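You operate a simulated robot arm through the tools that you are given. There is no shell and no other tool. Be economical: measure what you need, move in short steps, check, and stop when the job is done.

You run a simulated robot arm. Do the job below in one go: nothing can be reset, and whatever is moved stays where it is left.

TASK
Drape the green string over both white pegs and light it up.
Fine: the pegs of the brown peg board; its teal plug goes in the lead socket under the blue flap, which stays open; teal switch on only after plugging; leave the link plugs and the pad.
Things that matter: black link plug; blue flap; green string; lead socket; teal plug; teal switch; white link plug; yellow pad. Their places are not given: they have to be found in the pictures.

The check looks at the end state, three seconds after you hand in, the way a careful person would. Anything else that was tipped, shoved, dropped, spilled or broken makes it a failure.

THE ROBOT
A 6-joint arm with a two-finger parallel gripper, fixed in place. Base frame: the origin is at the foot of the arm, x ahead of it, y to its left, z up. Readings come in m, degrees, newtons and seconds.
With the tool pointing down near the work surface it reaches from about 0.28 to 0.8 m from the base axis. Its first joint turns from -166.0 to 166.0 degrees. Payload 3.91 kg.
The tool frame sits at the grasp point between the pads (the TCP): z along the fingers, y along the line on which they close. The tips reach 0.03 m beyond it. The gripper opens to 0.11 m. The fingers are 0.02 m wide and 0.01 m thick; the gripper's body (0.048 by 0.112 m) begins 0.055 m behind the TCP.
Orientation is that of the tool frame in the base frame, as [roll, pitch, yaw] about the fixed x, y, z axes, in that order (R = Rz(yaw) Ry(pitch) Rx(roll)). With the fingers straight down and closing along the base's y, the tool's x points along the base's -x, its y along +y and its z along -z.

THE INTERFACE
- The arm moves only by the tool servo_tool. Its argument "rows" is a list of rows, each a list of 2 entries, a list of its own where there are three numbers: the shift along the tool's x, y, z in m, then the turn, a rotation vector about the tool's x, y, z in degrees. In form: [[[dx, dy, dz], [wx, wy, wz]], ...]. A call has 1 to 20 rows; each row shifts and turns the commanded pose from where the row before left it, along the tool's axes as they then stand. "hand" is the opening, from 0 (shut) to 1 (fully open), set as the call begins (left out, the last holds). A row lasts 0.2 s, in which the tool goes at most 0.05 m and 8.6 degrees; a call with a longer step from one row to the next is refused whole, and so is a gripper value outside its range. A pose out of reach is approached as far as the arm can. The call stops where the force on the tool passes 90 N (or 10 N more than at its start, if that is more) or the arm is blocked; 0.2 s more then pass. Each finger travels about 0.045 m/s and halts on what it meets, pressing with about 37 N; the grip force reading is that of the motor and also rises with nothing between the fingers. The clock runs only during rows and for 0.2 s after the last one: add rows that do not move to give the fingers time. It gives the time, the measured TCP pose, the force on the tool (base axes), the opening and the grip force at its end, in the units of the frame above (readings bear some noise), with the torque about the TCP (base axes, N m) and any sound that the robot's microphone picked up.
- Cameras (640 x 400 px; columns grow to the right, rows downward): "scene" is fixed at [0.3995, -0.4993, 1.2616]; the picture's right is [1.00, 0.10, 0.00], its down [0.04, -0.37, -0.93] and it looks along [-0.09, 0.92, -0.37] (base axes); focal length 318 px, centre (320, 200). "wrist" rides on the gripper at [0.077, 0.007, -0.115] in the tool frame; the picture's right is [-0.09, 1.00, 0.00], its down [-0.80, -0.07, -0.59] and it looks along [-0.59, -0.05, 0.80] (tool axes); focal length 270 px, centre (320, 200).
- capture(camera): a new picture of that camera. It takes no simulated time.
- lift_body(by): slides the trunk up (or, below 0, down) by that many m; the arm rides with it, the base frame stays. It gives what a move gives, with no picture.
- probe_pixels(camera, pixels): there is no depth. For up to 12 entries [column, row, z] of the newest picture of that camera ("zoom" is the newest enlarged one), the place [x, y] in the base frame at which the ray of that pixel passes the height z, good to about 0.002 m. It takes no simulated time.
- inspect(camera, box): a new picture of the part [left, top, right, bottom] of that camera's present view, enlarged. It takes no simulated time.
- job_done(): hands the job in; it is judged then, once.

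Keep the steps short. Do not move on a guess: measure, check each grasp and each placing, and mend mistakes. In all there are 80 turns and 38 pictures (those below and enlarged ones count). Leave the gripper open and the arm clear of the work at the hand-in unless told otherwise, and finish with a single line.

The tools are called after ">>>" by a JSON object that holds its "op" and its "data". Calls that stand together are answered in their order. servo_tool: Moves the arm, as the interface text tells. Its arguments: {"type":"object","properties":{"rows":{"type":"array","items":{"type":"array"}},"hand":{"type":"number"}},"required":["rows"]} The other tools are called the same way: lift_body (by) slides the trunk up or down; capture (camera) takes a picture; probe_pixels (camera, pixels) gives the place at which the rays of pixels pass given heights; inspect (camera, box) takes an enlarged picture of a part of a camera's view; job_done () hands the job in.

At the start:

```text
time: 0.0
ee_pos: [0.1776, 0.3651, 1.0278]
orientation: [-180.0, 0.0, -180.0]
ft_force: [-0.1, 1.4, 0.1]
wrist_torque: [0.01, 0.03, -0.03]
finger_gap: 0.11
grip_force: 0.1
trunk travel left (down, up): [-0.525, 0.085]
```

scene: 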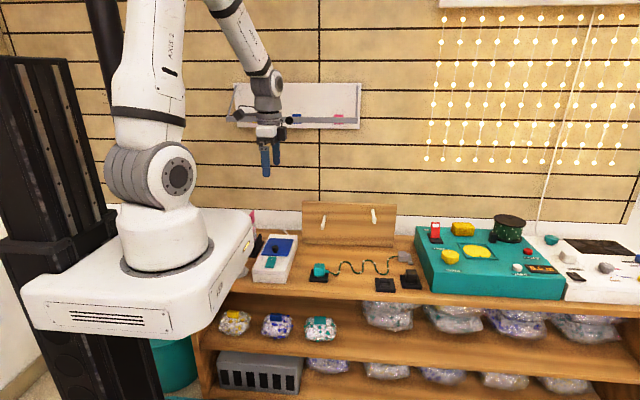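
wrist: 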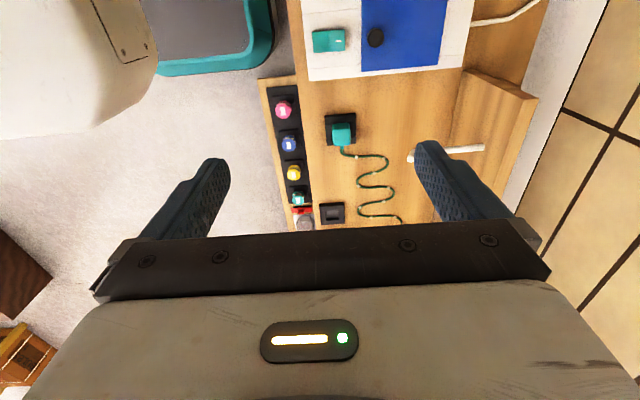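

I see the peg board around scene (348,222), the string around (360,266), and the blue-flap box around (275,255). I'll enlarge both first.

>>> {"op": "inspect", "data": {"camera": "scene", "box": [240, 190, 430, 305]}}

>>> {"op": "inspect", "data": {"camera": "wrist", "box": [250, 0, 550, 230]}}

```text
3.37 times, centred on (335, 248) of scene
```

zoom: 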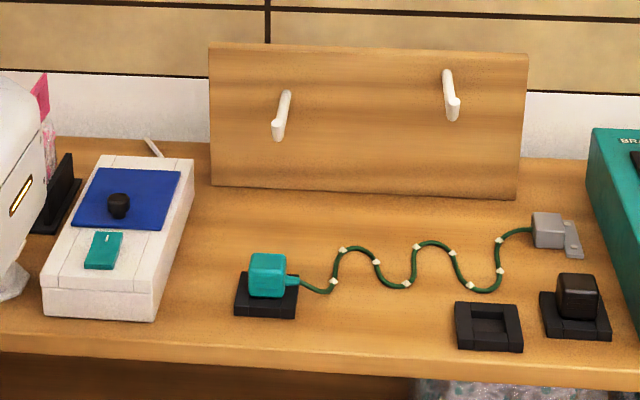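

```text
1.74 times, centred on (400, 115) of wrist
```

zoom: 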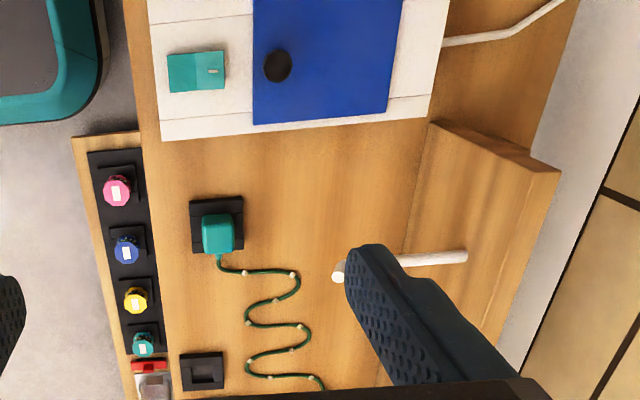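

Next I'll find the bench height by probing one point, the empty black holder, in both views.

>>> {"op": "probe_pixels", "data": {"camera": "scene", "pixels": [[385.1, 285.2, 0.5], [385.1, 285.2, 0.6], [385.1, 285.2, 0.7], [385.1, 285.2, 0.8]]}}

>>> {"op": "probe_pixels", "data": {"camera": "wrist", "pixels": [[332.2, 212.7, 0.5], [332.2, 212.7, 0.6], [332.2, 212.7, 0.7], [332.2, 212.7, 0.8]]}}

```text
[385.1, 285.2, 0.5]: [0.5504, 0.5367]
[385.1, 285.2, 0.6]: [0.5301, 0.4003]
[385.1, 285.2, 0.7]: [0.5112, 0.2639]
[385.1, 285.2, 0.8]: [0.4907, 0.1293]
```

```text
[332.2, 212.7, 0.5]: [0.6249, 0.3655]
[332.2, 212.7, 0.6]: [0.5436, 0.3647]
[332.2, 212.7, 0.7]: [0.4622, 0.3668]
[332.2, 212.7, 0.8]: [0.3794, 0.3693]
```

Holder top is at z≈0.625. Next I'll triangulate the main features.

>>> {"op": "probe_pixels", "data": {"camera": "scene", "pixels": [[270.9, 262.3, 0.66], [275.1, 247.5, 0.68], [319.3, 265.9, 0.65], [322.5, 227.3, 0.7], [322.5, 227.3, 0.75], [374.5, 220.8, 0.75], [324.9, 215.7, 0.7], [324.9, 215.7, 0.75], [402.7, 256.4, 0.64], [302.7, 243.3, 0.615], [392.9, 247.2, 0.615], [302.4, 200.9, 0.78]]}}

>>> {"op": "probe_pixels", "data": {"camera": "zoom", "pixels": [[196, 72, 0.66], [278, 66, 0.68], [217, 233, 0.65], [338, 275, 0.7], [338, 275, 0.75], [466, 257, 0.7], [466, 257, 0.75], [253, 125, 0.66], [388, 112, 0.66], [162, 140, 0.66], [430, 120, 0.66], [560, 170, 0.78]]}}

```text
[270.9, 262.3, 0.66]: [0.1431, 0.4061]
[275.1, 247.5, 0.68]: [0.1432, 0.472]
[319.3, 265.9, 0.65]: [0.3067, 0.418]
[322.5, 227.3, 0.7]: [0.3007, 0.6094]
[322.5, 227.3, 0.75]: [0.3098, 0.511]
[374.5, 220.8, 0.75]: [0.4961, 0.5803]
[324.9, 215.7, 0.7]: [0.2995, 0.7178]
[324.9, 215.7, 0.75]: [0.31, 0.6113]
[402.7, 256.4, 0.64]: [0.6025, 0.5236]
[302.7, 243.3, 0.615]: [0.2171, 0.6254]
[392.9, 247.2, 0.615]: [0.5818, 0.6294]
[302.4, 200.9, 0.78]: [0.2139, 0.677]
```

```text
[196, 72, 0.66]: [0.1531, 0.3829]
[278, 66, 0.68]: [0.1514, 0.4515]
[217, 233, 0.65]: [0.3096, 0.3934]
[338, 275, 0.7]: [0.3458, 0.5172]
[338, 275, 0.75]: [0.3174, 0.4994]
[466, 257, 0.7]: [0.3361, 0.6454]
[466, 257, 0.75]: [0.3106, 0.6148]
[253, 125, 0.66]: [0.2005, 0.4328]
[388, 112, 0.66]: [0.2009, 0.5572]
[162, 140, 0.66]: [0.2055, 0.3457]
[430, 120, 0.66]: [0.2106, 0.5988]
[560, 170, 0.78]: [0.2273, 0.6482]
```

Estimates so far:
- **Switch:** (0.145, 0.383, 0.675)
- **Knob:** (0.142, 0.446, 0.69)
- **Plug top:** (0.30, 0.392, 0.667)
- **Pegs:** z about 0.75–0.79, y 0.50–0.61

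I'll turn the wrist by +90° about base z, so the camera faces the board and the fingers close along x, then look.

>>> {"op": "servo_tool", "data": {"hand": 1, "rows": [[[0, 0, 0], [0, 0, -8.2]], [[0, 0, 0], [0, 0, -8.2]], [[0, 0, 0], [0, 0, -8.2]], [[0, 0, 0], [0, 0, -8.2]], [[0, 0, 0], [0, 0, -8.2]], [[0, 0, 0], [0, 0, -8.2]], [[0, 0, 0], [0, 0, -8.2]], [[0, 0, 0], [0, 0, -8.2]], [[0, 0, 0], [0, 0, -8.2]], [[0, 0, 0], [0, 0, -8.2]], [[0, 0, 0], [0, 0, -8.0]]]}}

>>> {"op": "capture", "data": {"camera": "wrist"}}

```text
time: 2.4
ee_pos: [0.1772, 0.3654, 1.0282]
orientation: [179.9, 0.0, -89.8]
ft_force: [-0.1, 0.7, -0.7]
wrist_torque: [0.0, 0.02, -0.01]
finger_gap: 0.1098
grip_force: 0.1
trunk travel left (down, up): [-0.525, 0.085]
```

```text
33 pictures are left
```

wrist: 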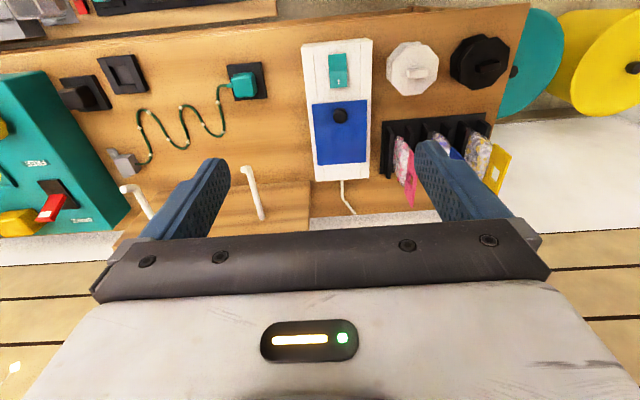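

>>> {"op": "inspect", "data": {"camera": "wrist", "box": [90, 30, 410, 230]}}

```text
2.00 times, centred on (250, 130) of wrist
```

zoom: 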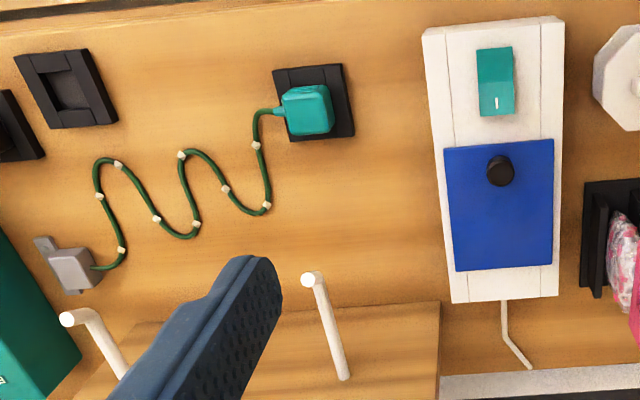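

>>> {"op": "probe_pixels", "data": {"camera": "zoom", "pixels": [[309, 278, 0.75], [309, 278, 0.77], [68, 318, 0.75], [68, 318, 0.79], [92, 316, 0.77], [344, 378, 0.75], [500, 168, 0.69], [497, 80, 0.675], [307, 108, 0.667], [444, 150, 0.665], [550, 140, 0.665], [551, 263, 0.665]]}}

>>> {"op": "probe_pixels", "data": {"camera": "zoom", "pixels": [[456, 271, 0.665], [424, 35, 0.665], [562, 18, 0.665], [453, 302, 0.665], [560, 294, 0.665], [440, 302, 0.615], [75, 268, 0.64], [97, 268, 0.617], [272, 72, 0.625], [354, 136, 0.625], [496, 105, 0.675], [313, 285, 0.75]]}}

```text
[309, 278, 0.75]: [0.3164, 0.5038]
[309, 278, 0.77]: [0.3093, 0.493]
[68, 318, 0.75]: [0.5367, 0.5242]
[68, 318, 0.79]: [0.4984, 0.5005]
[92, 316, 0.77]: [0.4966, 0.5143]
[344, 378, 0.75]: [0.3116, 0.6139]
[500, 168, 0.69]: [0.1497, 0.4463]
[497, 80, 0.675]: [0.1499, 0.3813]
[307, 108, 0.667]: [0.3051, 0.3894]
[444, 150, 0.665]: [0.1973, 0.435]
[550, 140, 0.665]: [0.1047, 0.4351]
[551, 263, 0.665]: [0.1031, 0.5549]
```

```text
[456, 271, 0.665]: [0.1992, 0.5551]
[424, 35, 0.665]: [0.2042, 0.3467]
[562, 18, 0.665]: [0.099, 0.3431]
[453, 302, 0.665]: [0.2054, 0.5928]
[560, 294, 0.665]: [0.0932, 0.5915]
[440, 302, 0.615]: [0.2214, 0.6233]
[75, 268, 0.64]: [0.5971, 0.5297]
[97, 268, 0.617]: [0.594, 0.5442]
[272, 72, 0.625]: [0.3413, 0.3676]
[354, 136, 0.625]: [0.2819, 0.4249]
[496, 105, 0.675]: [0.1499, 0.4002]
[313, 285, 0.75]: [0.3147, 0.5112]
```

Flap spans x 0.104–0.198 and y 0.435–0.555, with the hinge likely at the far side. The knob is at (0.150, 0.446). I'll move above it with the hand half open.

>>> {"op": "servo_tool", "data": {"hand": 0.5, "rows": [[[-0.0101, 0.0034, 0.036], [0, 0, 0]], [[-0.0101, 0.0034, 0.036], [0, 0, 0]], [[-0.0101, 0.0034, 0.036], [0, 0, 0]], [[-0.0101, 0.0034, 0.036], [0, 0, 0]], [[-0.0101, 0.0034, 0.036], [0, 0, 0]], [[-0.0101, 0.0034, 0.036], [0, 0, 0]], [[-0.0101, 0.0034, 0.036], [0, 0, 0]], [[-0.0101, 0.0034, 0.036], [0, 0, 0]], [[0, 0, 0], [0, 0, 0]]]}}

>>> {"op": "capture", "data": {"camera": "wrist"}}

```text
time: 4.4
ee_pos: [0.146, 0.4481, 0.7417]
orientation: [180.0, 0.0, -90.2]
ft_force: [0.4, 0.4, 0.4]
wrist_torque: [-0.01, -0.01, 0.04]
finger_gap: 0.055
grip_force: 0.0
trunk travel left (down, up): [-0.525, 0.085]
```

```text
31 pictures are left
```

wrist: 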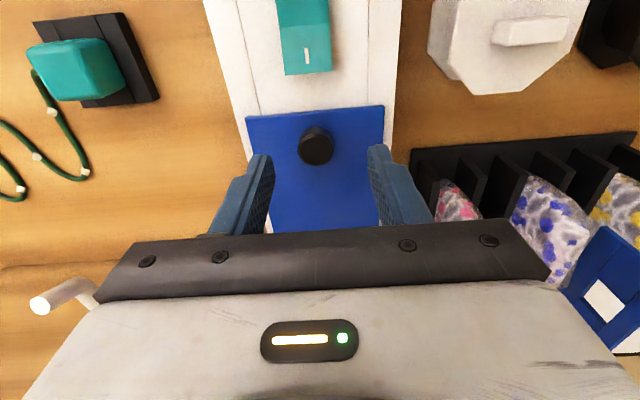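

>>> {"op": "probe_pixels", "data": {"camera": "wrist", "pixels": [[315, 150, 0.693], [316, 133, 0.693], [316, 162, 0.668], [302, 145, 0.685], [332, 145, 0.685], [246, 117, 0.667], [383, 106, 0.667], [92, 70, 0.667]]}}

```text
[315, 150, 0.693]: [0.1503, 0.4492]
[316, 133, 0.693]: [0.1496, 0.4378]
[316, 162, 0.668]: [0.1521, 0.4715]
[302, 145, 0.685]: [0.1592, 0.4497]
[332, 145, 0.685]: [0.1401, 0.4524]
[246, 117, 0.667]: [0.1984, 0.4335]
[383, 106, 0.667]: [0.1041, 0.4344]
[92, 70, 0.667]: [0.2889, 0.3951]
```

Knob at about (0.150, 0.449). I'll shift 4 mm in x, lower to z≈0.701 and close.

>>> {"op": "servo_tool", "data": {"rows": [[[-0.001, -0.004, 0.02], [0, 0, 0]], [[0, 0, 0.018], [0, 0, 0]], [[0, 0, 0], [0, 0, 0]]]}}

>>> {"op": "servo_tool", "data": {"hand": 0, "rows": [[[0, 0, 0], [0, 0, 0]], [[0, 0, 0], [0, 0, 0]], [[0, 0, 0], [0, 0, 0]], [[0, 0, 0], [0, 0, 0]]]}}

>>> {"op": "capture", "data": {"camera": "wrist"}}

```text
time: 5.2
ee_pos: [0.152, 0.4486, 0.7056]
orientation: [-179.9, 0.3, -90.0]
ft_force: [-1.9, -0.6, 28.2]
wrist_torque: [0.16, 0.45, 0.13]
finger_gap: 0.0551
grip_force: 0.2
trunk travel left (down, up): [-0.525, 0.085]
```

```text
time: 6.2
ee_pos: [0.1508, 0.4469, 0.7051]
orientation: [-179.8, 0.2, -89.9]
ft_force: [-28.8, 3.5, 46.4]
wrist_torque: [0.12, 0.8, -0.06]
finger_gap: 0.0231
grip_force: 44.9
trunk travel left (down, up): [-0.525, 0.085]
```

```text
30 pictures are left
```

wrist: 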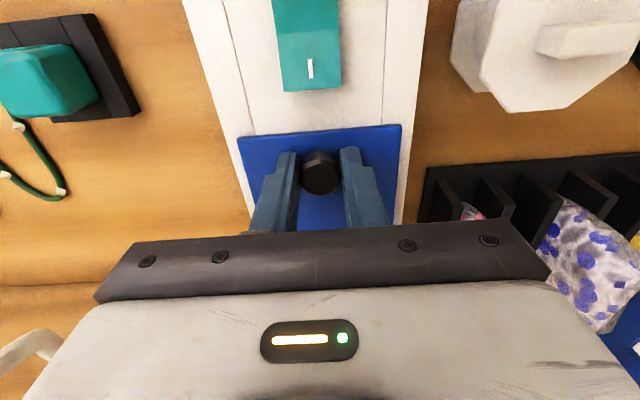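

I have the knob, gap 0.023, with the tips just touching the flap. I'll ease the grip, rise 3 mm, re-grip, then swing up the arc about the far hinge to about 45°.

>>> {"op": "servo_tool", "data": {"hand": 0.32, "rows": [[[0, 0, 0], [0, 0, 0]], [[0, 0, -0.001], [0, 0, 0]]]}}

>>> {"op": "servo_tool", "data": {"hand": 0, "rows": [[[0, 0, 0], [0, 0, 0]], [[0, 0, 0], [0, 0, 0]], [[0, 0, 0], [0, 0, 0]]]}}

>>> {"op": "servo_tool", "data": {"rows": [[[-0.004, 0, -0.0136], [0, 0, 0]], [[-0.004, 0, -0.0135], [0, 0, 0]], [[-0.0074, 0, -0.012], [0, 0, 0]], [[-0.0074, 0, -0.0121], [0, 0, 0]], [[-0.0102, 0, -0.0098], [0, 0, 0]], [[-0.0103, 0, -0.0097], [0, 0, 0]], [[0, 0, 0], [0, 0, 0]]]}}

>>> {"op": "capture", "data": {"camera": "scene"}}

```text
time: 6.8
ee_pos: [0.1528, 0.4462, 0.7048]
orientation: [-179.9, 0.1, -90.1]
ft_force: [-3.0, 2.1, 42.6]
wrist_torque: [0.26, 0.19, 0.06]
finger_gap: 0.0291
grip_force: 0.0
trunk travel left (down, up): [-0.525, 0.085]
```

```text
time: 7.6
ee_pos: [0.1506, 0.4486, 0.7049]
orientation: [-179.8, 0.1, -89.9]
ft_force: [-25.1, 4.8, 41.7]
wrist_torque: [0.52, 0.64, 0.03]
finger_gap: 0.0231
grip_force: 44.8
trunk travel left (down, up): [-0.525, 0.085]
```

```text
time: 9.2
ee_pos: [0.1509, 0.4896, 0.7748]
orientation: [-179.8, -0.1, -90.1]
ft_force: [-41.2, -13.3, -2.5]
wrist_torque: [-1.45, 1.24, -0.46]
finger_gap: 0.0232
grip_force: 45.2
trunk travel left (down, up): [-0.525, 0.085]
```

```text
29 pictures are left
```

scene: 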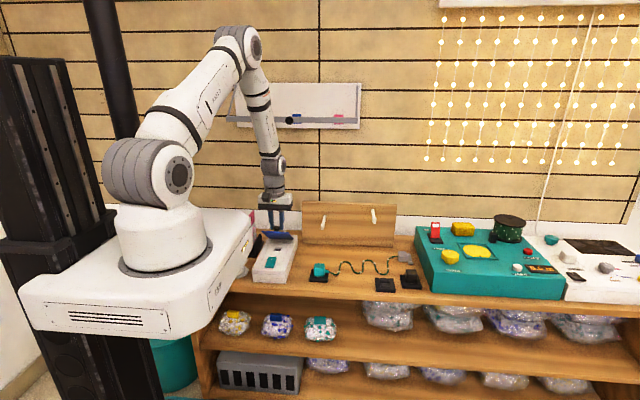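

The flap is rising. There's about 41 N sideways from a slight x offset, so I'll ease that by 2 mm and continue the arc.

>>> {"op": "servo_tool", "data": {"rows": [[[0, 0.002, 0], [0, 0, 0]], [[-0.0124, 0, -0.007], [0, 0, 0]], [[-0.0125, 0, -0.0065], [0, 0, 0]], [[-0.0137, 0, -0.004], [0, 0, 0]], [[-0.0138, 0, -0.0026], [0, 0, 0]], [[0, 0, 0], [0, 0, 0]]]}}

>>> {"op": "inspect", "data": {"camera": "scene", "box": [220, 180, 340, 300]}}

```text
time: 10.6
ee_pos: [0.151, 0.544, 0.7942]
orientation: [-179.9, 0.2, -90.1]
ft_force: [-6.6, -10.9, 7.7]
wrist_torque: [-1.27, 0.1, -0.05]
finger_gap: 0.0229
grip_force: 45.0
trunk travel left (down, up): [-0.525, 0.085]
```

```text
3.33 times, centred on (280, 240) of scene
```

zoom: 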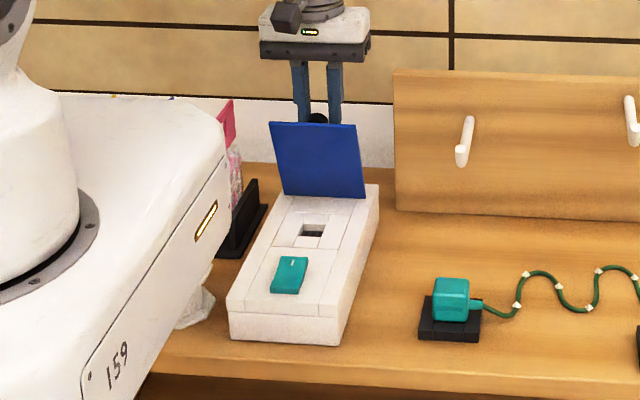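

The flap is at about 75° and the socket is visible. I'll continue to about 102°.

>>> {"op": "servo_tool", "data": {"rows": [[[-0.0141, 0, -0.0002], [0, 0, 0]], [[-0.0142, 0, 0.001], [0, 0, 0]], [[-0.0092, 0, 0.002], [0, 0, 0]], [[-0.0091, 0, 0.0028], [0, 0, 0]], [[-0.0038, 0, 0.0016], [0, 0, 0]], [[0, 0, 0], [0, 0, 0]]]}}

>>> {"op": "inspect", "data": {"camera": "scene", "box": [220, 180, 340, 300]}}

```text
time: 12.0
ee_pos: [0.1508, 0.5944, 0.7881]
orientation: [-180.0, 0.0, -90.1]
ft_force: [-0.1, 0.8, -0.4]
wrist_torque: [0.0, -0.04, 0.01]
finger_gap: 0.0001
grip_force: 37.8
trunk travel left (down, up): [-0.525, 0.085]
```

```text
3.33 times, centred on (280, 240) of scene
```

zoom: 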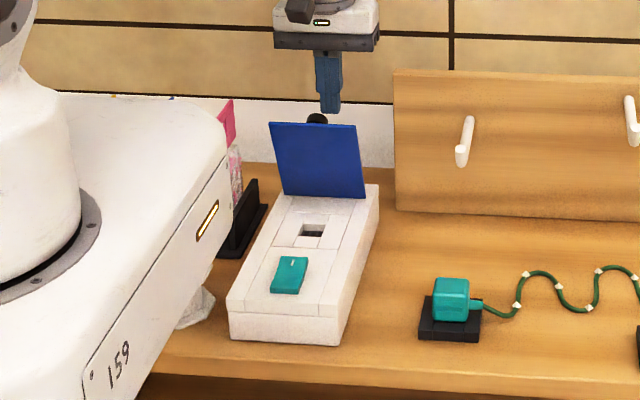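

The fingers slid off the knob, but the flap stays standing by itself. I'll rise clear and measure the socket and flap.

>>> {"op": "servo_tool", "data": {"hand": 0, "rows": [[[0, 0, -0.04], [0, 0, 0]], [[0, 0, -0.04], [0, 0, 0]], [[0.03, 0, -0.04], [0, 0, 0]], [[0.05, 0, 0], [0, 0, 0]], [[0.05, 0, 0], [0, 0, 0]], [[0.05, 0, 0], [0, 0, 0]], [[0, 0, 0], [0, 0, 0]]]}}

>>> {"op": "capture", "data": {"camera": "wrist"}}

>>> {"op": "probe_pixels", "data": {"camera": "zoom", "pixels": [[312, 229, 0.672], [270, 122, 0.77], [270, 122, 0.79], [355, 125, 0.79], [283, 195, 0.672], [364, 198, 0.672], [465, 150, 0.75], [465, 150, 0.77]]}}

```text
time: 13.6
ee_pos: [0.1501, 0.4114, 0.9059]
orientation: [180.0, 0.0, -90.1]
ft_force: [-1.2, -0.6, -0.3]
wrist_torque: [0.04, -0.01, 0.0]
finger_gap: 0.0002
grip_force: 37.8
trunk travel left (down, up): [-0.525, 0.085]
```

```text
26 pictures are left
```

wrist: 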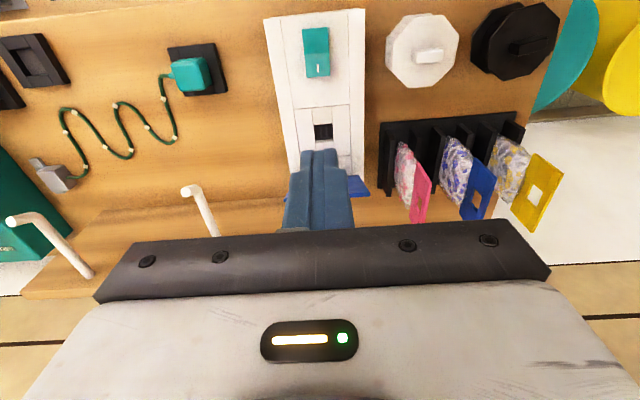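

```text
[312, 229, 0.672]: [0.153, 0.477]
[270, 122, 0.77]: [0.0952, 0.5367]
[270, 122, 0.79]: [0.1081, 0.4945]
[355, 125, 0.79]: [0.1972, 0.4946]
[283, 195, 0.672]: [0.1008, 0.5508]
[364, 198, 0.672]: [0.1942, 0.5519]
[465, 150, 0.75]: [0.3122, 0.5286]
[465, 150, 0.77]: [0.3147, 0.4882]
```

>>> {"op": "inspect", "data": {"camera": "wrist", "box": [260, 0, 380, 200]}}

>>> {"op": "inspect", "data": {"camera": "wrist", "box": [0, 20, 260, 200]}}

```text
2.00 times, centred on (320, 100) of wrist
```

zoom: 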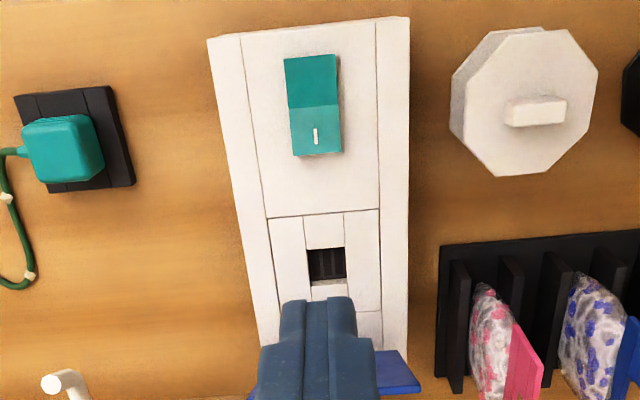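

```text
2.22 times, centred on (130, 110) of wrist
```

zoom: 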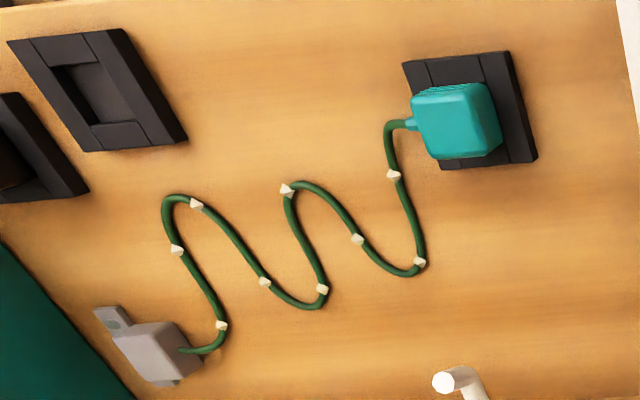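

>>> {"op": "probe_pixels", "data": {"camera": "zoom", "pixels": [[410, 124, 0.64], [393, 175, 0.622], [420, 262, 0.622], [357, 240, 0.622], [287, 190, 0.622], [322, 288, 0.622], [265, 282, 0.622], [196, 204, 0.622], [177, 250, 0.622], [221, 325, 0.622], [183, 351, 0.63], [385, 272, 0.622]]}}

>>> {"op": "probe_pixels", "data": {"camera": "wrist", "pixels": [[314, 124, 0.67], [333, 124, 0.67], [333, 142, 0.67], [316, 142, 0.67], [190, 76, 0.667], [323, 133, 0.66], [316, 56, 0.675], [351, 177, 0.783], [371, 195, 0.783]]}}

```text
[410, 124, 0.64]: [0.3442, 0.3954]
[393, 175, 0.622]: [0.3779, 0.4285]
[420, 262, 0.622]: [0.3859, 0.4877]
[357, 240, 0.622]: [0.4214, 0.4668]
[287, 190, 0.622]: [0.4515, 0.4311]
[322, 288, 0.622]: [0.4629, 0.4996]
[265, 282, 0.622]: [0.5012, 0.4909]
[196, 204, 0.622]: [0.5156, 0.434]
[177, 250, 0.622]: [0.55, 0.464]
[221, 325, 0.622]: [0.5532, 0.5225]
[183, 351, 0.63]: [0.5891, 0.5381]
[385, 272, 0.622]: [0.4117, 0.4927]
```

```text
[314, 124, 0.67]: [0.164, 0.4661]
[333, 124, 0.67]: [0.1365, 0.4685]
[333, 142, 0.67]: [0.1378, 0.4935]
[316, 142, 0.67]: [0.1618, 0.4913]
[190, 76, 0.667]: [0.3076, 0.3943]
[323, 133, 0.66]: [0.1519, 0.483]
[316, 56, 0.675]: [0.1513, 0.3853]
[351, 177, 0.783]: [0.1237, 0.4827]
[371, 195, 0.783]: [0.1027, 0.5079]
```

The string is about 0.62 m long and the drape path needs about 0.51 m, so it reaches. The fingers slid along the knob because the flap is only at about 70°, which leaves little room for the gripper at the socket (0.151, 0.479). With closed fingers I'll push its front face back past vertical.

>>> {"op": "servo_tool", "data": {"hand": 0, "rows": [[[-0.015, 0, 0.04], [0, 0, 0]], [[-0.015, 0, 0.04], [0, 0, 0]], [[0, 0, 0.04], [0, 0, 0]], [[-0.03, 0, 0], [0, 0, 0]], [[-0.02, 0, 0], [0, 0, 0]], [[-0.015, 0, 0], [0, 0, 0]], [[-0.015, 0, 0], [0, 0, 0]], [[-0.015, 0, 0], [0, 0, 0]], [[-0.012, 0, 0], [0, 0, 0]], [[-0.014, 0, 0], [0, 0, 0]], [[0, 0, 0], [0, 0, 0]]]}}

>>> {"op": "inspect", "data": {"camera": "scene", "box": [220, 180, 340, 300]}}

```text
time: 16.0
ee_pos: [0.1527, 0.5654, 0.7859]
orientation: [-179.9, 0.0, -90.0]
ft_force: [-0.7, -1.7, 2.0]
wrist_torque: [-0.01, 0.01, 0.0]
finger_gap: 0.0
grip_force: 37.7
trunk travel left (down, up): [-0.525, 0.085]
```

```text
3.33 times, centred on (280, 240) of scene
```

zoom: 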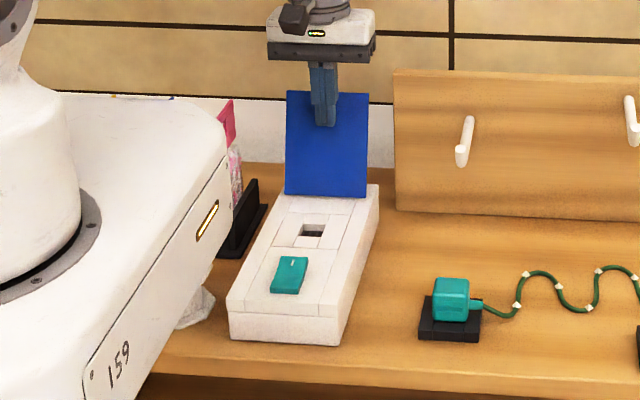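

The flap is now past vertical. I'll back off, rise, turn the wrist back so the fingers close along y, and move above the plug.

>>> {"op": "servo_tool", "data": {"hand": 0.7, "rows": [[[0.05, 0, 0], [0, 0, 0]], [[0.05, 0, -0.005], [0, 0, 0]], [[0, 0, -0.05], [0, 0, 0]], [[0, 0, -0.05], [0, 0, 0]], [[0, 0, 0], [0, 0, 8.2]], [[0, 0, 0], [0, 0, 8.2]], [[0, 0, 0], [0, 0, 8.2]], [[0, 0, 0], [0, 0, 8.2]], [[0, 0, 0], [0, 0, 8.2]], [[0, 0, 0], [0, 0, 8.2]], [[0, 0, 0], [0, 0, 8.2]], [[0, 0, 0], [0, 0, 8.2]], [[0, 0, 0], [0, 0, 8.2]], [[0, 0, 0], [0, 0, 8.2]], [[0, 0, 0], [0, 0, 8.0]], [[-0.038, -0.018, 0.015], [0, 0, 0]], [[-0.038, -0.018, 0.015], [0, 0, 0]], [[-0.038, -0.018, 0.015], [0, 0, 0]], [[-0.038, -0.018, 0.015], [0, 0, 0]]]}}

>>> {"op": "capture", "data": {"camera": "wrist"}}

```text
refused: row 2 steps farther than a row can; nothing moved
```

```text
22 pictures are left
```

wrist: 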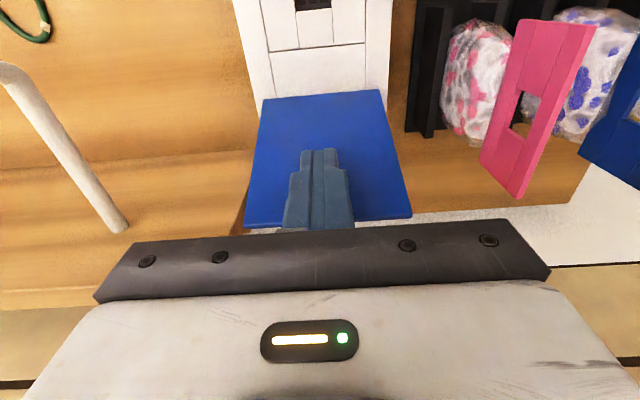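

That was refused because one row was slightly over the limit. I'll resend it with a smaller step.

>>> {"op": "servo_tool", "data": {"hand": 0, "rows": [[[0.045, 0, 0], [0, 0, 0]], [[0.045, 0, 0], [0, 0, 0]], [[0, 0, -0.045], [0, 0, 0]], [[0, 0, -0.045], [0, 0, 0]], [[0, 0, 0], [0, 0, 8.2]], [[0, 0, 0], [0, 0, 8.2]], [[0, 0, 0], [0, 0, 8.2]], [[0, 0, 0], [0, 0, 8.2]], [[0, 0, 0], [0, 0, 8.2]], [[0, 0, 0], [0, 0, 8.2]], [[0, 0, 0], [0, 0, 8.2]], [[0, 0, 0], [0, 0, 8.2]], [[0, 0, 0], [0, 0, 8.2]], [[0, 0, 0], [0, 0, 8.2]], [[0, 0, 0], [0, 0, 8.0]], [[-0.038, -0.02, 0.01], [0, 0, 0]], [[-0.038, -0.02, 0.01], [0, 0, 0]], [[-0.038, -0.02, 0.01], [0, 0, 0]], [[-0.038, -0.02, 0.01], [0, 0, 0]]]}}

>>> {"op": "servo_tool", "data": {"hand": 0.7, "rows": [[[0, 0, 0.01], [0, 0, 0]], [[0, 0, 0.01], [0, 0, 0]], [[0, 0, 0], [0, 0, 0]], [[0, 0, 0], [0, 0, 0]]]}}

>>> {"op": "capture", "data": {"camera": "wrist"}}

```text
time: 20.0
ee_pos: [0.3047, 0.3937, 0.8378]
orientation: [180.0, 0.0, -180.0]
ft_force: [-0.4, -0.6, -0.7]
wrist_torque: [0.04, -0.01, 0.0]
finger_gap: 0.0
grip_force: 37.8
trunk travel left (down, up): [-0.525, 0.085]
```

```text
time: 21.0
ee_pos: [0.3044, 0.3947, 0.8183]
orientation: [-180.0, 0.0, -180.0]
ft_force: [0.3, -0.1, 0.2]
wrist_torque: [-0.03, -0.02, 0.0]
finger_gap: 0.0769
grip_force: 0.2
trunk travel left (down, up): [-0.525, 0.085]
```

```text
21 pictures are left
```

wrist: 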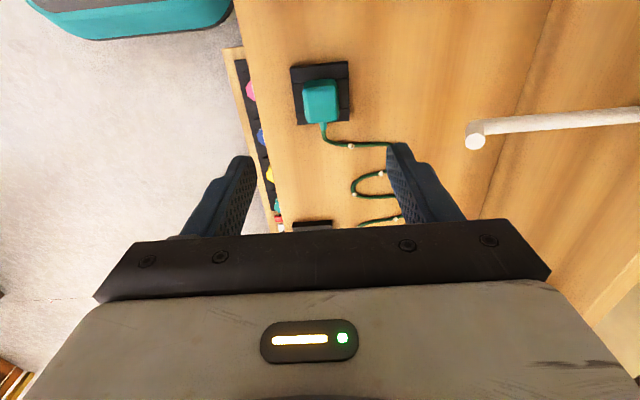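

>>> {"op": "probe_pixels", "data": {"camera": "wrist", "pixels": [[303, 97, 0.667], [339, 95, 0.667], [306, 124, 0.667], [340, 122, 0.667], [304, 80, 0.63], [335, 80, 0.63], [474, 143, 0.78], [291, 67, 0.625], [348, 61, 0.625], [296, 125, 0.625], [351, 121, 0.625]]}}

```text
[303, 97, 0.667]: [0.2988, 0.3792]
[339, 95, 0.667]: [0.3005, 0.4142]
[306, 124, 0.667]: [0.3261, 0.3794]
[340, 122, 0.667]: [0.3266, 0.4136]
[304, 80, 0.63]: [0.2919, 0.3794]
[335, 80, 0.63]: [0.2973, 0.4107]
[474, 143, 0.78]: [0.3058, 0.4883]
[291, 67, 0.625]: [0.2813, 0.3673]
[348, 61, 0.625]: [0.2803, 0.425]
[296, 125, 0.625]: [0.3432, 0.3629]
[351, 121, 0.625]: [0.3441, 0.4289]
```

Plug centre is about (0.310, 0.3965), 35 mm wide. I'll descend around it to z≈0.664 and grip.

>>> {"op": "servo_tool", "data": {"rows": [[[-0.005, 0.002, 0.04], [0, 0, 0]], [[0, 0, 0.04], [0, 0, 0]], [[0, 0, 0.04], [0, 0, 0]], [[0, 0, 0.02], [0, 0, 0]], [[0, 0, 0.012], [0, 0, 0]], [[0, 0, 0], [0, 0, 0]]]}}

>>> {"op": "servo_tool", "data": {"hand": 0, "rows": [[[0, 0, 0], [0, 0, 0]], [[0, 0, 0], [0, 0, 0]], [[0, 0, 0], [0, 0, 0]], [[0, 0, 0], [0, 0, 0]], [[0, 0, 0], [0, 0, 0]]]}}

>>> {"op": "capture", "data": {"camera": "wrist"}}

```text
time: 22.4
ee_pos: [0.3081, 0.3959, 0.6652]
orientation: [-179.9, -0.1, -180.0]
ft_force: [-0.1, 0.4, 0.1]
wrist_torque: [0.0, -0.02, 0.01]
finger_gap: 0.0767
grip_force: 0.0
trunk travel left (down, up): [-0.525, 0.085]
```

```text
time: 23.6
ee_pos: [0.3086, 0.3954, 0.6667]
orientation: [-180.0, 0.1, 180.0]
ft_force: [-0.3, 0.4, -0.8]
wrist_torque: [0.01, 0.01, 0.02]
finger_gap: 0.0331
grip_force: 37.3
trunk travel left (down, up): [-0.525, 0.085]
```

```text
20 pictures are left
```

wrist: 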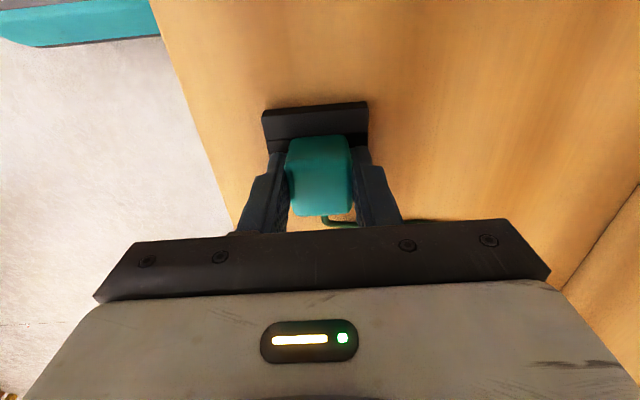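

I have the plug, gap 0.033, seated TCP z≈0.666. I'll lift it straight up 0.14 and look.

>>> {"op": "servo_tool", "data": {"rows": [[[0, 0, -0.015], [0, 0, 0]], [[0, 0, -0.025], [0, 0, 0]], [[0, 0, -0.03], [0, 0, 0]], [[0, 0, -0.035], [0, 0, 0]], [[0, 0, -0.035], [0, 0, 0]], [[0, 0, 0], [0, 0, 0]]]}}

>>> {"op": "inspect", "data": {"camera": "scene", "box": [240, 170, 430, 300]}}

```text
time: 25.0
ee_pos: [0.3101, 0.3963, 0.8056]
orientation: [-179.9, 0.0, 180.0]
ft_force: [-0.7, 0.8, 0.6]
wrist_torque: [0.02, 0.0, 0.04]
finger_gap: 0.0331
grip_force: 37.1
trunk travel left (down, up): [-0.525, 0.085]
```

```text
3.08 times, centred on (335, 235) of scene
```

zoom: 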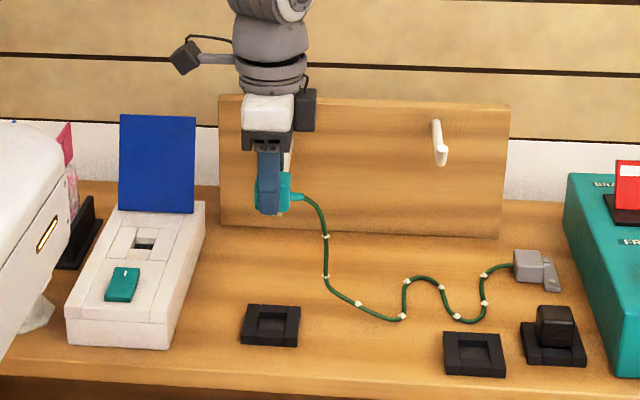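

The plug came out cleanly and the string follows. I'll go up and to the right, in front of the pegs, to about (0.44, 0.40, 1.12).

>>> {"op": "servo_tool", "data": {"rows": [[[0, 0, -0.04], [0, 0, 0]], [[-0.012, 0, -0.035], [0, 0, 0]], [[-0.017, 0, -0.035], [0, 0, 0]], [[-0.017, 0, -0.035], [0, 0, 0]], [[-0.017, 0, -0.035], [0, 0, 0]], [[-0.017, 0, -0.035], [0, 0, 0]], [[-0.017, 0, -0.035], [0, 0, 0]], [[-0.017, 0, -0.035], [0, 0, 0]], [[-0.017, 0, -0.03], [0, 0, 0]], [[0, 0, 0], [0, 0, 0]], [[0, 0, 0], [0, 0, 0]]]}}

>>> {"op": "capture", "data": {"camera": "scene"}}

```text
time: 27.4
ee_pos: [0.4399, 0.397, 1.1198]
orientation: [-180.0, 0.0, 179.9]
ft_force: [0.3, -0.5, -0.2]
wrist_torque: [0.02, 0.01, 0.02]
finger_gap: 0.033
grip_force: 37.3
trunk travel left (down, up): [-0.525, 0.085]
```

```text
18 pictures are left
```

scene: 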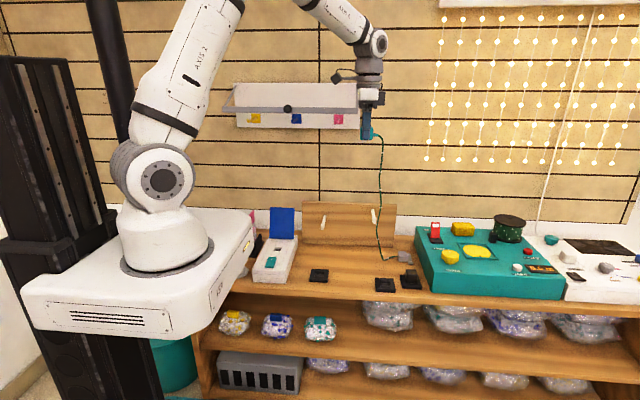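

The cord hangs just right of the right peg. The safe way is to go in at y≈0.56 to the right of that peg, then sweep left over it. First I'll check how far the wall tray sticks out.

>>> {"op": "probe_pixels", "data": {"camera": "scene", "pixels": [[320, 127, 1.0], [320, 127, 1.05], [320, 107, 1.0], [320, 107, 1.05], [320, 107, 1.1], [320, 85, 1.1], [358, 127, 1.0], [355, 85, 1.1], [280, 230, 0.615], [440, 232, 0.615], [302, 201, 0.79], [396, 204, 0.79]]}}

>>> {"op": "capture", "data": {"camera": "wrist"}}

```text
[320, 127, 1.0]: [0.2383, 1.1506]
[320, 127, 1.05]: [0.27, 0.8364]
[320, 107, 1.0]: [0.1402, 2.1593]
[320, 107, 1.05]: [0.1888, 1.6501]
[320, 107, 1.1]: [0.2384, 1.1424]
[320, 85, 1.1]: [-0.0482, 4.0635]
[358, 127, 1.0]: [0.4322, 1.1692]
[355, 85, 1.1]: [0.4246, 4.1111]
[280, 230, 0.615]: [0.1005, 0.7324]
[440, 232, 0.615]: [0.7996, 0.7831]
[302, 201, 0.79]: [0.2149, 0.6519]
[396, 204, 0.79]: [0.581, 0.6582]
```

```text
17 pictures are left
```

wrist: 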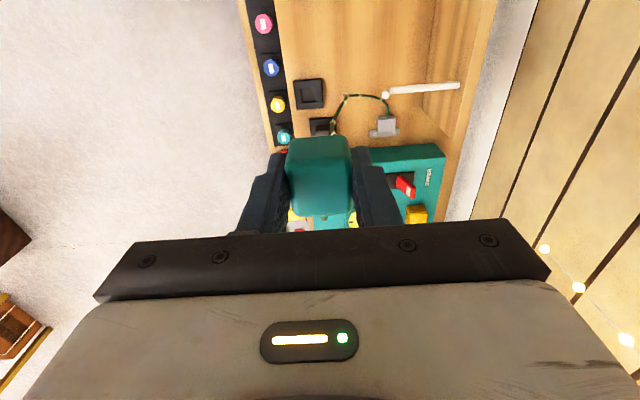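

The wall is at y≥0.73, so y≈0.56 is free at this height. I'll move right to x≈0.50 and slightly up, then back to y≈0.56.

>>> {"op": "servo_tool", "data": {"rows": [[[-0.03, 0, -0.015], [0, 0, 0]], [[-0.035, 0, -0.015], [0, 0, 0]], [[0, 0, 0], [0, 0, 0]], [[0, 0.03, 0], [0, 0, 0]], [[0, 0.035, 0], [0, 0, 0]], [[0, 0.035, 0], [0, 0, 0]], [[0, 0.035, 0], [0, 0, 0]], [[0, 0.028, 0], [0, 0, 0]], [[0, 0, 0], [0, 0, 0]], [[0, 0, 0], [0, 0, 0]]]}}

>>> {"op": "inspect", "data": {"camera": "scene", "box": [280, 90, 460, 290]}}

```text
time: 29.6
ee_pos: [0.5054, 0.5617, 1.1487]
orientation: [-179.9, -0.1, -180.0]
ft_force: [-0.4, -0.7, -0.2]
wrist_torque: [0.05, 0.02, -0.04]
finger_gap: 0.033
grip_force: 37.8
trunk travel left (down, up): [-0.525, 0.085]
```

```text
2.00 times, centred on (370, 190) of scene
```

zoom: 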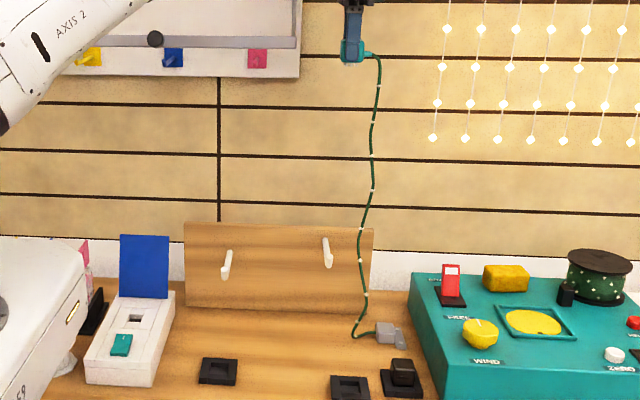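

The string hangs right of the right peg at y≈0.55. I'll sweep left at height so it lays over the right peg and crosses above the left one.

>>> {"op": "servo_tool", "data": {"rows": [[[0.03, 0, 0], [0, 0, 0]], [[0.03, 0, 0], [0, 0, 0]], [[0.03, 0, 0], [0, 0, 0]], [[0.03, 0, 0], [0, 0, 0]], [[0.03, 0, 0], [0, 0, 0]], [[0.03, 0, 0.005], [0, 0, 0]], [[0.03, 0, 0.01], [0, 0, 0]], [[0.03, 0, 0.015], [0, 0, 0]], [[0.03, 0, 0.015], [0, 0, 0]], [[0, 0, 0], [0, 0, 0]], [[0, 0, 0], [0, 0, 0]]]}}

>>> {"op": "inspect", "data": {"camera": "scene", "box": [240, 90, 420, 290]}}

```text
time: 30.5
ee_pos: [0.4284, 0.5572, 1.1534]
orientation: [178.5, 1.8, 178.4]
ft_force: [64.0, 7.5, 5.4]
wrist_torque: [0.4, 0.22, -1.65]
finger_gap: 0.033
grip_force: 37.4
trunk travel left (down, up): [-0.525, 0.085]
stopped in row 4: the force on the tool passed its limit at 101 N (the readings are from after the stop); the commanded pose is now the measured one
```

```text
2.00 times, centred on (330, 190) of scene
```

zoom: 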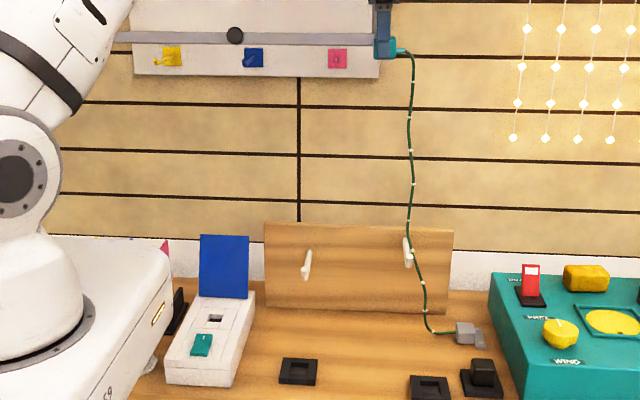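

The sweep stopped at 101 N. The contact point works out to about (0.418, 0.583, 1.15), which is the right end of the wall tray or rail. I'll back off to the right and look closely at it.

>>> {"op": "servo_tool", "data": {"rows": [[[-0.03, 0, 0], [0, 0, 0]], [[-0.03, 0, 0], [0, 0, 0]], [[0, 0, 0], [1.5, -1.8, 1.6]], [[0, 0, 0], [0, 0, 0]]]}}

>>> {"op": "inspect", "data": {"camera": "scene", "box": [220, 70, 400, 180]}}

```text
time: 31.5
ee_pos: [0.4737, 0.5587, 1.1546]
orientation: [-179.6, 3.1, 177.6]
ft_force: [0.9, -0.8, -0.9]
wrist_torque: [-0.03, -0.01, -0.01]
finger_gap: 0.0329
grip_force: 36.8
trunk travel left (down, up): [-0.525, 0.085]
```

```text
3.56 times, centred on (310, 125) of scene
```

zoom: 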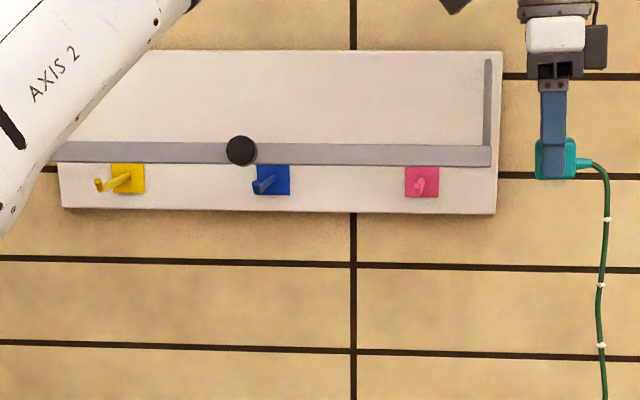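

The wall board carries a hinged bar with a black knob. It now stands out to y≈0.58, and earlier pictures showed it about 10 px lower, so my wrist probably lifted it when I rose from the flap. I'll put it back later with an empty hand.

For now I'll sweep low. First I'll correct the wrist tilt, go right to x≈0.53, then descend to z≈0.87, below the bar.

>>> {"op": "servo_tool", "data": {"rows": [[[0, 0, 0], [-0.4, 3.1, -2.4]], [[-0.03, -0.01, 0], [0, 0, 0]], [[-0.026, -0.009, 0], [0, 0, 0]], [[0, 0, 0.035], [0, 0, 0]], [[0, 0, 0.035], [0, 0, 0]], [[0, 0, 0.035], [0, 0, 0]], [[0, 0, 0.035], [0, 0, 0]], [[0, 0, 0.035], [0, 0, 0]], [[0, 0, 0.035], [0, 0, 0]], [[0, 0, 0.035], [0, 0, 0]], [[0, 0, 0.035], [0, 0, 0]], [[0, 0, 0], [0, 0, 0]], [[0, 0, 0], [0, 0, 0]]]}}

>>> {"op": "capture", "data": {"camera": "scene"}}

```text
time: 34.3
ee_pos: [0.5299, 0.5395, 0.8755]
orientation: [-180.0, 0.0, 180.0]
ft_force: [-0.1, 0.0, -0.7]
wrist_torque: [-0.02, -0.04, 0.01]
finger_gap: 0.0332
grip_force: 36.9
trunk travel left (down, up): [-0.525, 0.085]
```

```text
13 pictures are left
```

scene: 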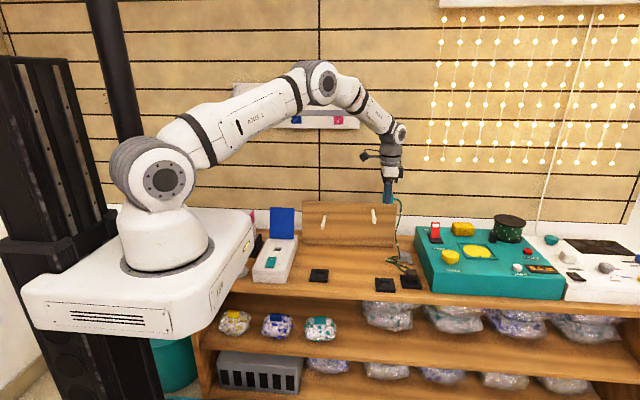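

Clear of the bar now. The string hangs right of the right peg. I'll sweep left at z≈0.875, y≈0.54, first to x≈0.40.

>>> {"op": "servo_tool", "data": {"rows": [[[0.02, 0.004, 0], [0, 0, 0]], [[0.025, 0, 0], [0, 0, 0]], [[0.025, 0, 0], [0, 0, 0]], [[0.025, 0, 0], [0, 0, 0]], [[0.025, 0, 0], [0, 0, 0]], [[0.01, 0, 0], [0, 0, 0]], [[0, 0, 0], [0, 0, 0]], [[0, 0, 0], [0, 0, 0]]]}}

>>> {"op": "inspect", "data": {"camera": "scene", "box": [250, 80, 450, 280]}}

```text
time: 36.1
ee_pos: [0.3995, 0.5437, 0.8746]
orientation: [-180.0, -0.1, 179.9]
ft_force: [-0.6, -0.9, -0.1]
wrist_torque: [0.0, -0.03, 0.01]
finger_gap: 0.0331
grip_force: 37.2
trunk travel left (down, up): [-0.525, 0.085]
```

```text
2.00 times, centred on (350, 180) of scene
```

zoom: 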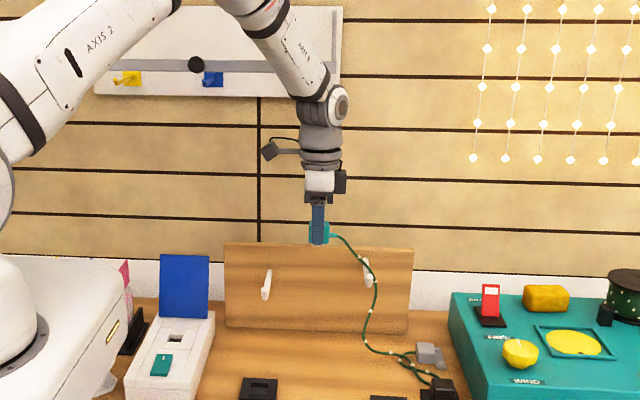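

>>> {"op": "inspect", "data": {"camera": "scene", "box": [340, 185, 440, 285]}}

```text
4.00 times, centred on (390, 235) of scene
```

zoom: 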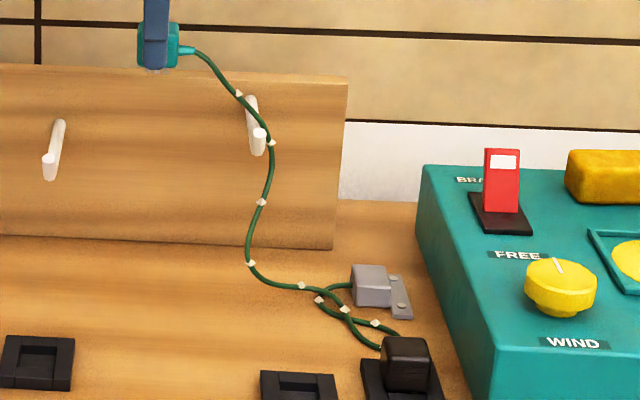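

The string goes over the right peg shaft, behind the tip. The slack lies on the bench behind the black plug and should pull free leftward. I'll continue left across the left peg to x≈0.24.

>>> {"op": "servo_tool", "data": {"rows": [[[0.02, 0, 0], [0, 0, 0]], [[0.02, 0, 0], [0, 0, 0]], [[0.02, 0, 0], [0, 0, 0]], [[0.02, 0, 0], [0, 0, 0]], [[0.02, 0, 0], [0, 0, 0]], [[0.02, 0, 0], [0, 0, 0]], [[0.02, 0, 0], [0, 0, 0]], [[0.02, 0, 0], [0, 0, 0]], [[0, 0, 0], [0, 0, 0]], [[0, 0, 0], [0, 0, 0]]]}}

>>> {"op": "inspect", "data": {"camera": "scene", "box": [255, 165, 435, 285]}}

```text
time: 38.3
ee_pos: [0.2386, 0.5427, 0.8741]
orientation: [179.9, 0.1, 179.9]
ft_force: [-0.4, -0.1, -0.9]
wrist_torque: [0.02, 0.0, 0.02]
finger_gap: 0.0329
grip_force: 37.0
trunk travel left (down, up): [-0.525, 0.085]
```

```text
3.33 times, centred on (345, 225) of scene
```

zoom: 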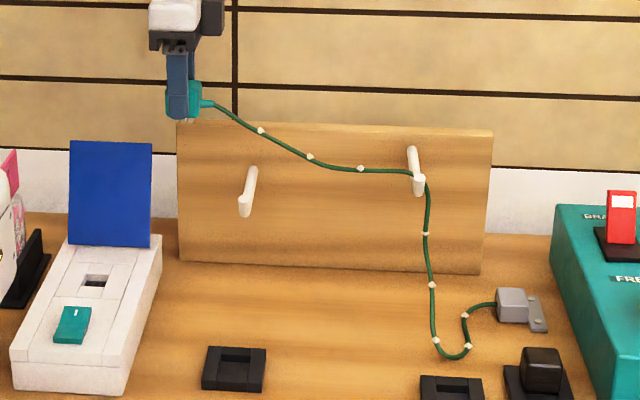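

The string runs over the right peg and crosses above the left one, behind its tip. I'll lower here at x≈0.25, y≈0.557 to z≈0.76, between board and box, so it seats behind the left peg's upturned tip before I come forward.

>>> {"op": "servo_tool", "data": {"rows": [[[-0.01, 0.014, 0], [0, 0, 0]], [[0, 0, 0.025], [0, 0, 0]], [[0, 0, 0.03], [0, 0, 0]], [[0, 0, 0.03], [0, 0, 0]], [[0, 0, 0.03], [0, 0, 0]], [[0, 0, 0], [0, 0, 0]], [[0, 0, 0], [0, 0, 0]]]}}

>>> {"op": "servo_tool", "data": {"rows": [[[0, -0.02, 0], [0, 0, 0]], [[0, -0.02, 0], [0, 0, 0]], [[0, -0.02, 0], [0, 0, 0]], [[0, -0.018, 0], [0, 0, 0]], [[0, 0, 0], [0, 0, 0]]]}}

>>> {"op": "inspect", "data": {"camera": "scene", "box": [255, 165, 435, 285]}}

```text
time: 39.9
ee_pos: [0.25, 0.5568, 0.7605]
orientation: [179.9, 0.0, 180.0]
ft_force: [-0.3, -0.2, -0.4]
wrist_torque: [0.02, 0.01, -0.01]
finger_gap: 0.033
grip_force: 36.7
trunk travel left (down, up): [-0.525, 0.085]
```

```text
time: 41.1
ee_pos: [0.2491, 0.4792, 0.7595]
orientation: [180.0, 0.0, 180.0]
ft_force: [0.3, -0.2, -0.2]
wrist_torque: [-0.01, 0.02, -0.02]
finger_gap: 0.0332
grip_force: 37.2
trunk travel left (down, up): [-0.525, 0.085]
```

```text
3.33 times, centred on (345, 225) of scene
```

zoom: 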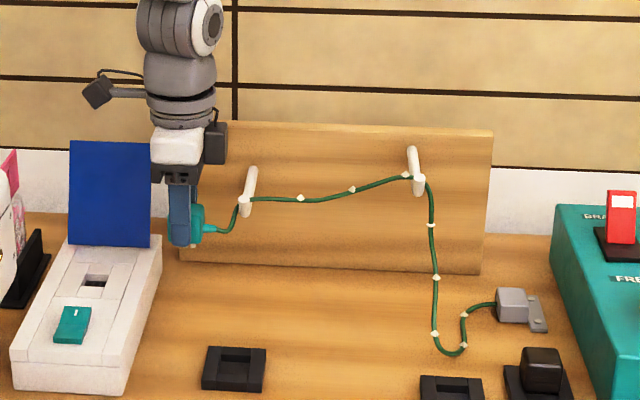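

The string sits on both pegs behind the tips. Next I'll move the plug over the socket at about (0.148, 0.480) and look.

>>> {"op": "servo_tool", "data": {"rows": [[[0.025, 0, 0], [0, 0, 0]], [[0.025, 0, 0], [0, 0, 0]], [[0.025, 0, 0], [0, 0, 0]], [[0.026, 0.0005, 0], [0, 0, 0]], [[0, 0, 0.01], [0, 0, 0]], [[0, 0, 0], [0, 0, 0]]]}}

>>> {"op": "capture", "data": {"camera": "wrist"}}

```text
time: 42.5
ee_pos: [0.1493, 0.4784, 0.7498]
orientation: [-180.0, 0.0, 179.9]
ft_force: [0.2, 0.1, 0.1]
wrist_torque: [0.01, 0.0, 0.02]
finger_gap: 0.0329
grip_force: 37.2
trunk travel left (down, up): [-0.525, 0.085]
```

```text
8 pictures are left
```

wrist: 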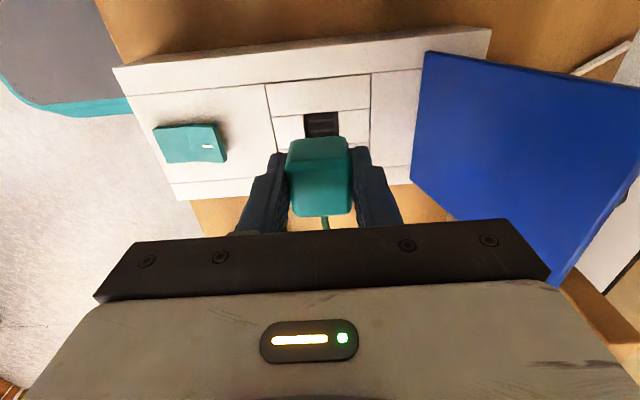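

>>> {"op": "probe_pixels", "data": {"camera": "wrist", "pixels": [[303, 114, 0.672], [336, 112, 0.672], [305, 132, 0.672], [339, 128, 0.672], [265, 84, 0.672], [371, 74, 0.672], [188, 146, 0.675], [208, 147, 0.68]]}}

```text
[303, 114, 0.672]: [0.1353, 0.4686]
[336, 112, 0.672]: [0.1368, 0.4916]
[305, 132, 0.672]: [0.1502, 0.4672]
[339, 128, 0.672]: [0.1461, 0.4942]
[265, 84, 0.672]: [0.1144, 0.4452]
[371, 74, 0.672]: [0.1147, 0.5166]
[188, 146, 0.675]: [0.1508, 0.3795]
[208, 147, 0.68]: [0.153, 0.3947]
```

Socket centre is about (0.1495, 0.480). I'll correct by about 1.5 mm and lower slowly, watching the force. The expected seat is TCP z≈0.71.

>>> {"op": "servo_tool", "data": {"rows": [[[0.001, 0.0015, 0], [0, 0, 0]], [[0, 0, 0.01], [0, 0, 0]], [[0, 0, 0.01], [0, 0, 0]], [[0, 0, 0.007], [0, 0, 0]], [[0, 0, 0], [0, 0, 0]]]}}

```text
time: 43.7
ee_pos: [0.1474, 0.4813, 0.7236]
orientation: [180.0, 0.0, 179.8]
ft_force: [0.7, 0.9, -0.5]
wrist_torque: [-0.02, -0.01, -0.03]
finger_gap: 0.033
grip_force: 37.0
trunk travel left (down, up): [-0.525, 0.085]
```

>>> {"op": "servo_tool", "data": {"rows": [[[0, 0, 0.004], [0, 0, 0]], [[0, 0, 0.004], [0, 0, 0]], [[0, 0, 0.003], [0, 0, 0]], [[0, 0, 0.003], [0, 0, 0]], [[0, 0, 0], [0, 0, 0]]]}}

```text
time: 44.9
ee_pos: [0.1475, 0.4816, 0.7082]
orientation: [-180.0, 0.0, 179.9]
ft_force: [0.8, 0.6, -0.6]
wrist_torque: [0.0, -0.01, -0.02]
finger_gap: 0.0332
grip_force: 37.2
trunk travel left (down, up): [-0.525, 0.085]
```

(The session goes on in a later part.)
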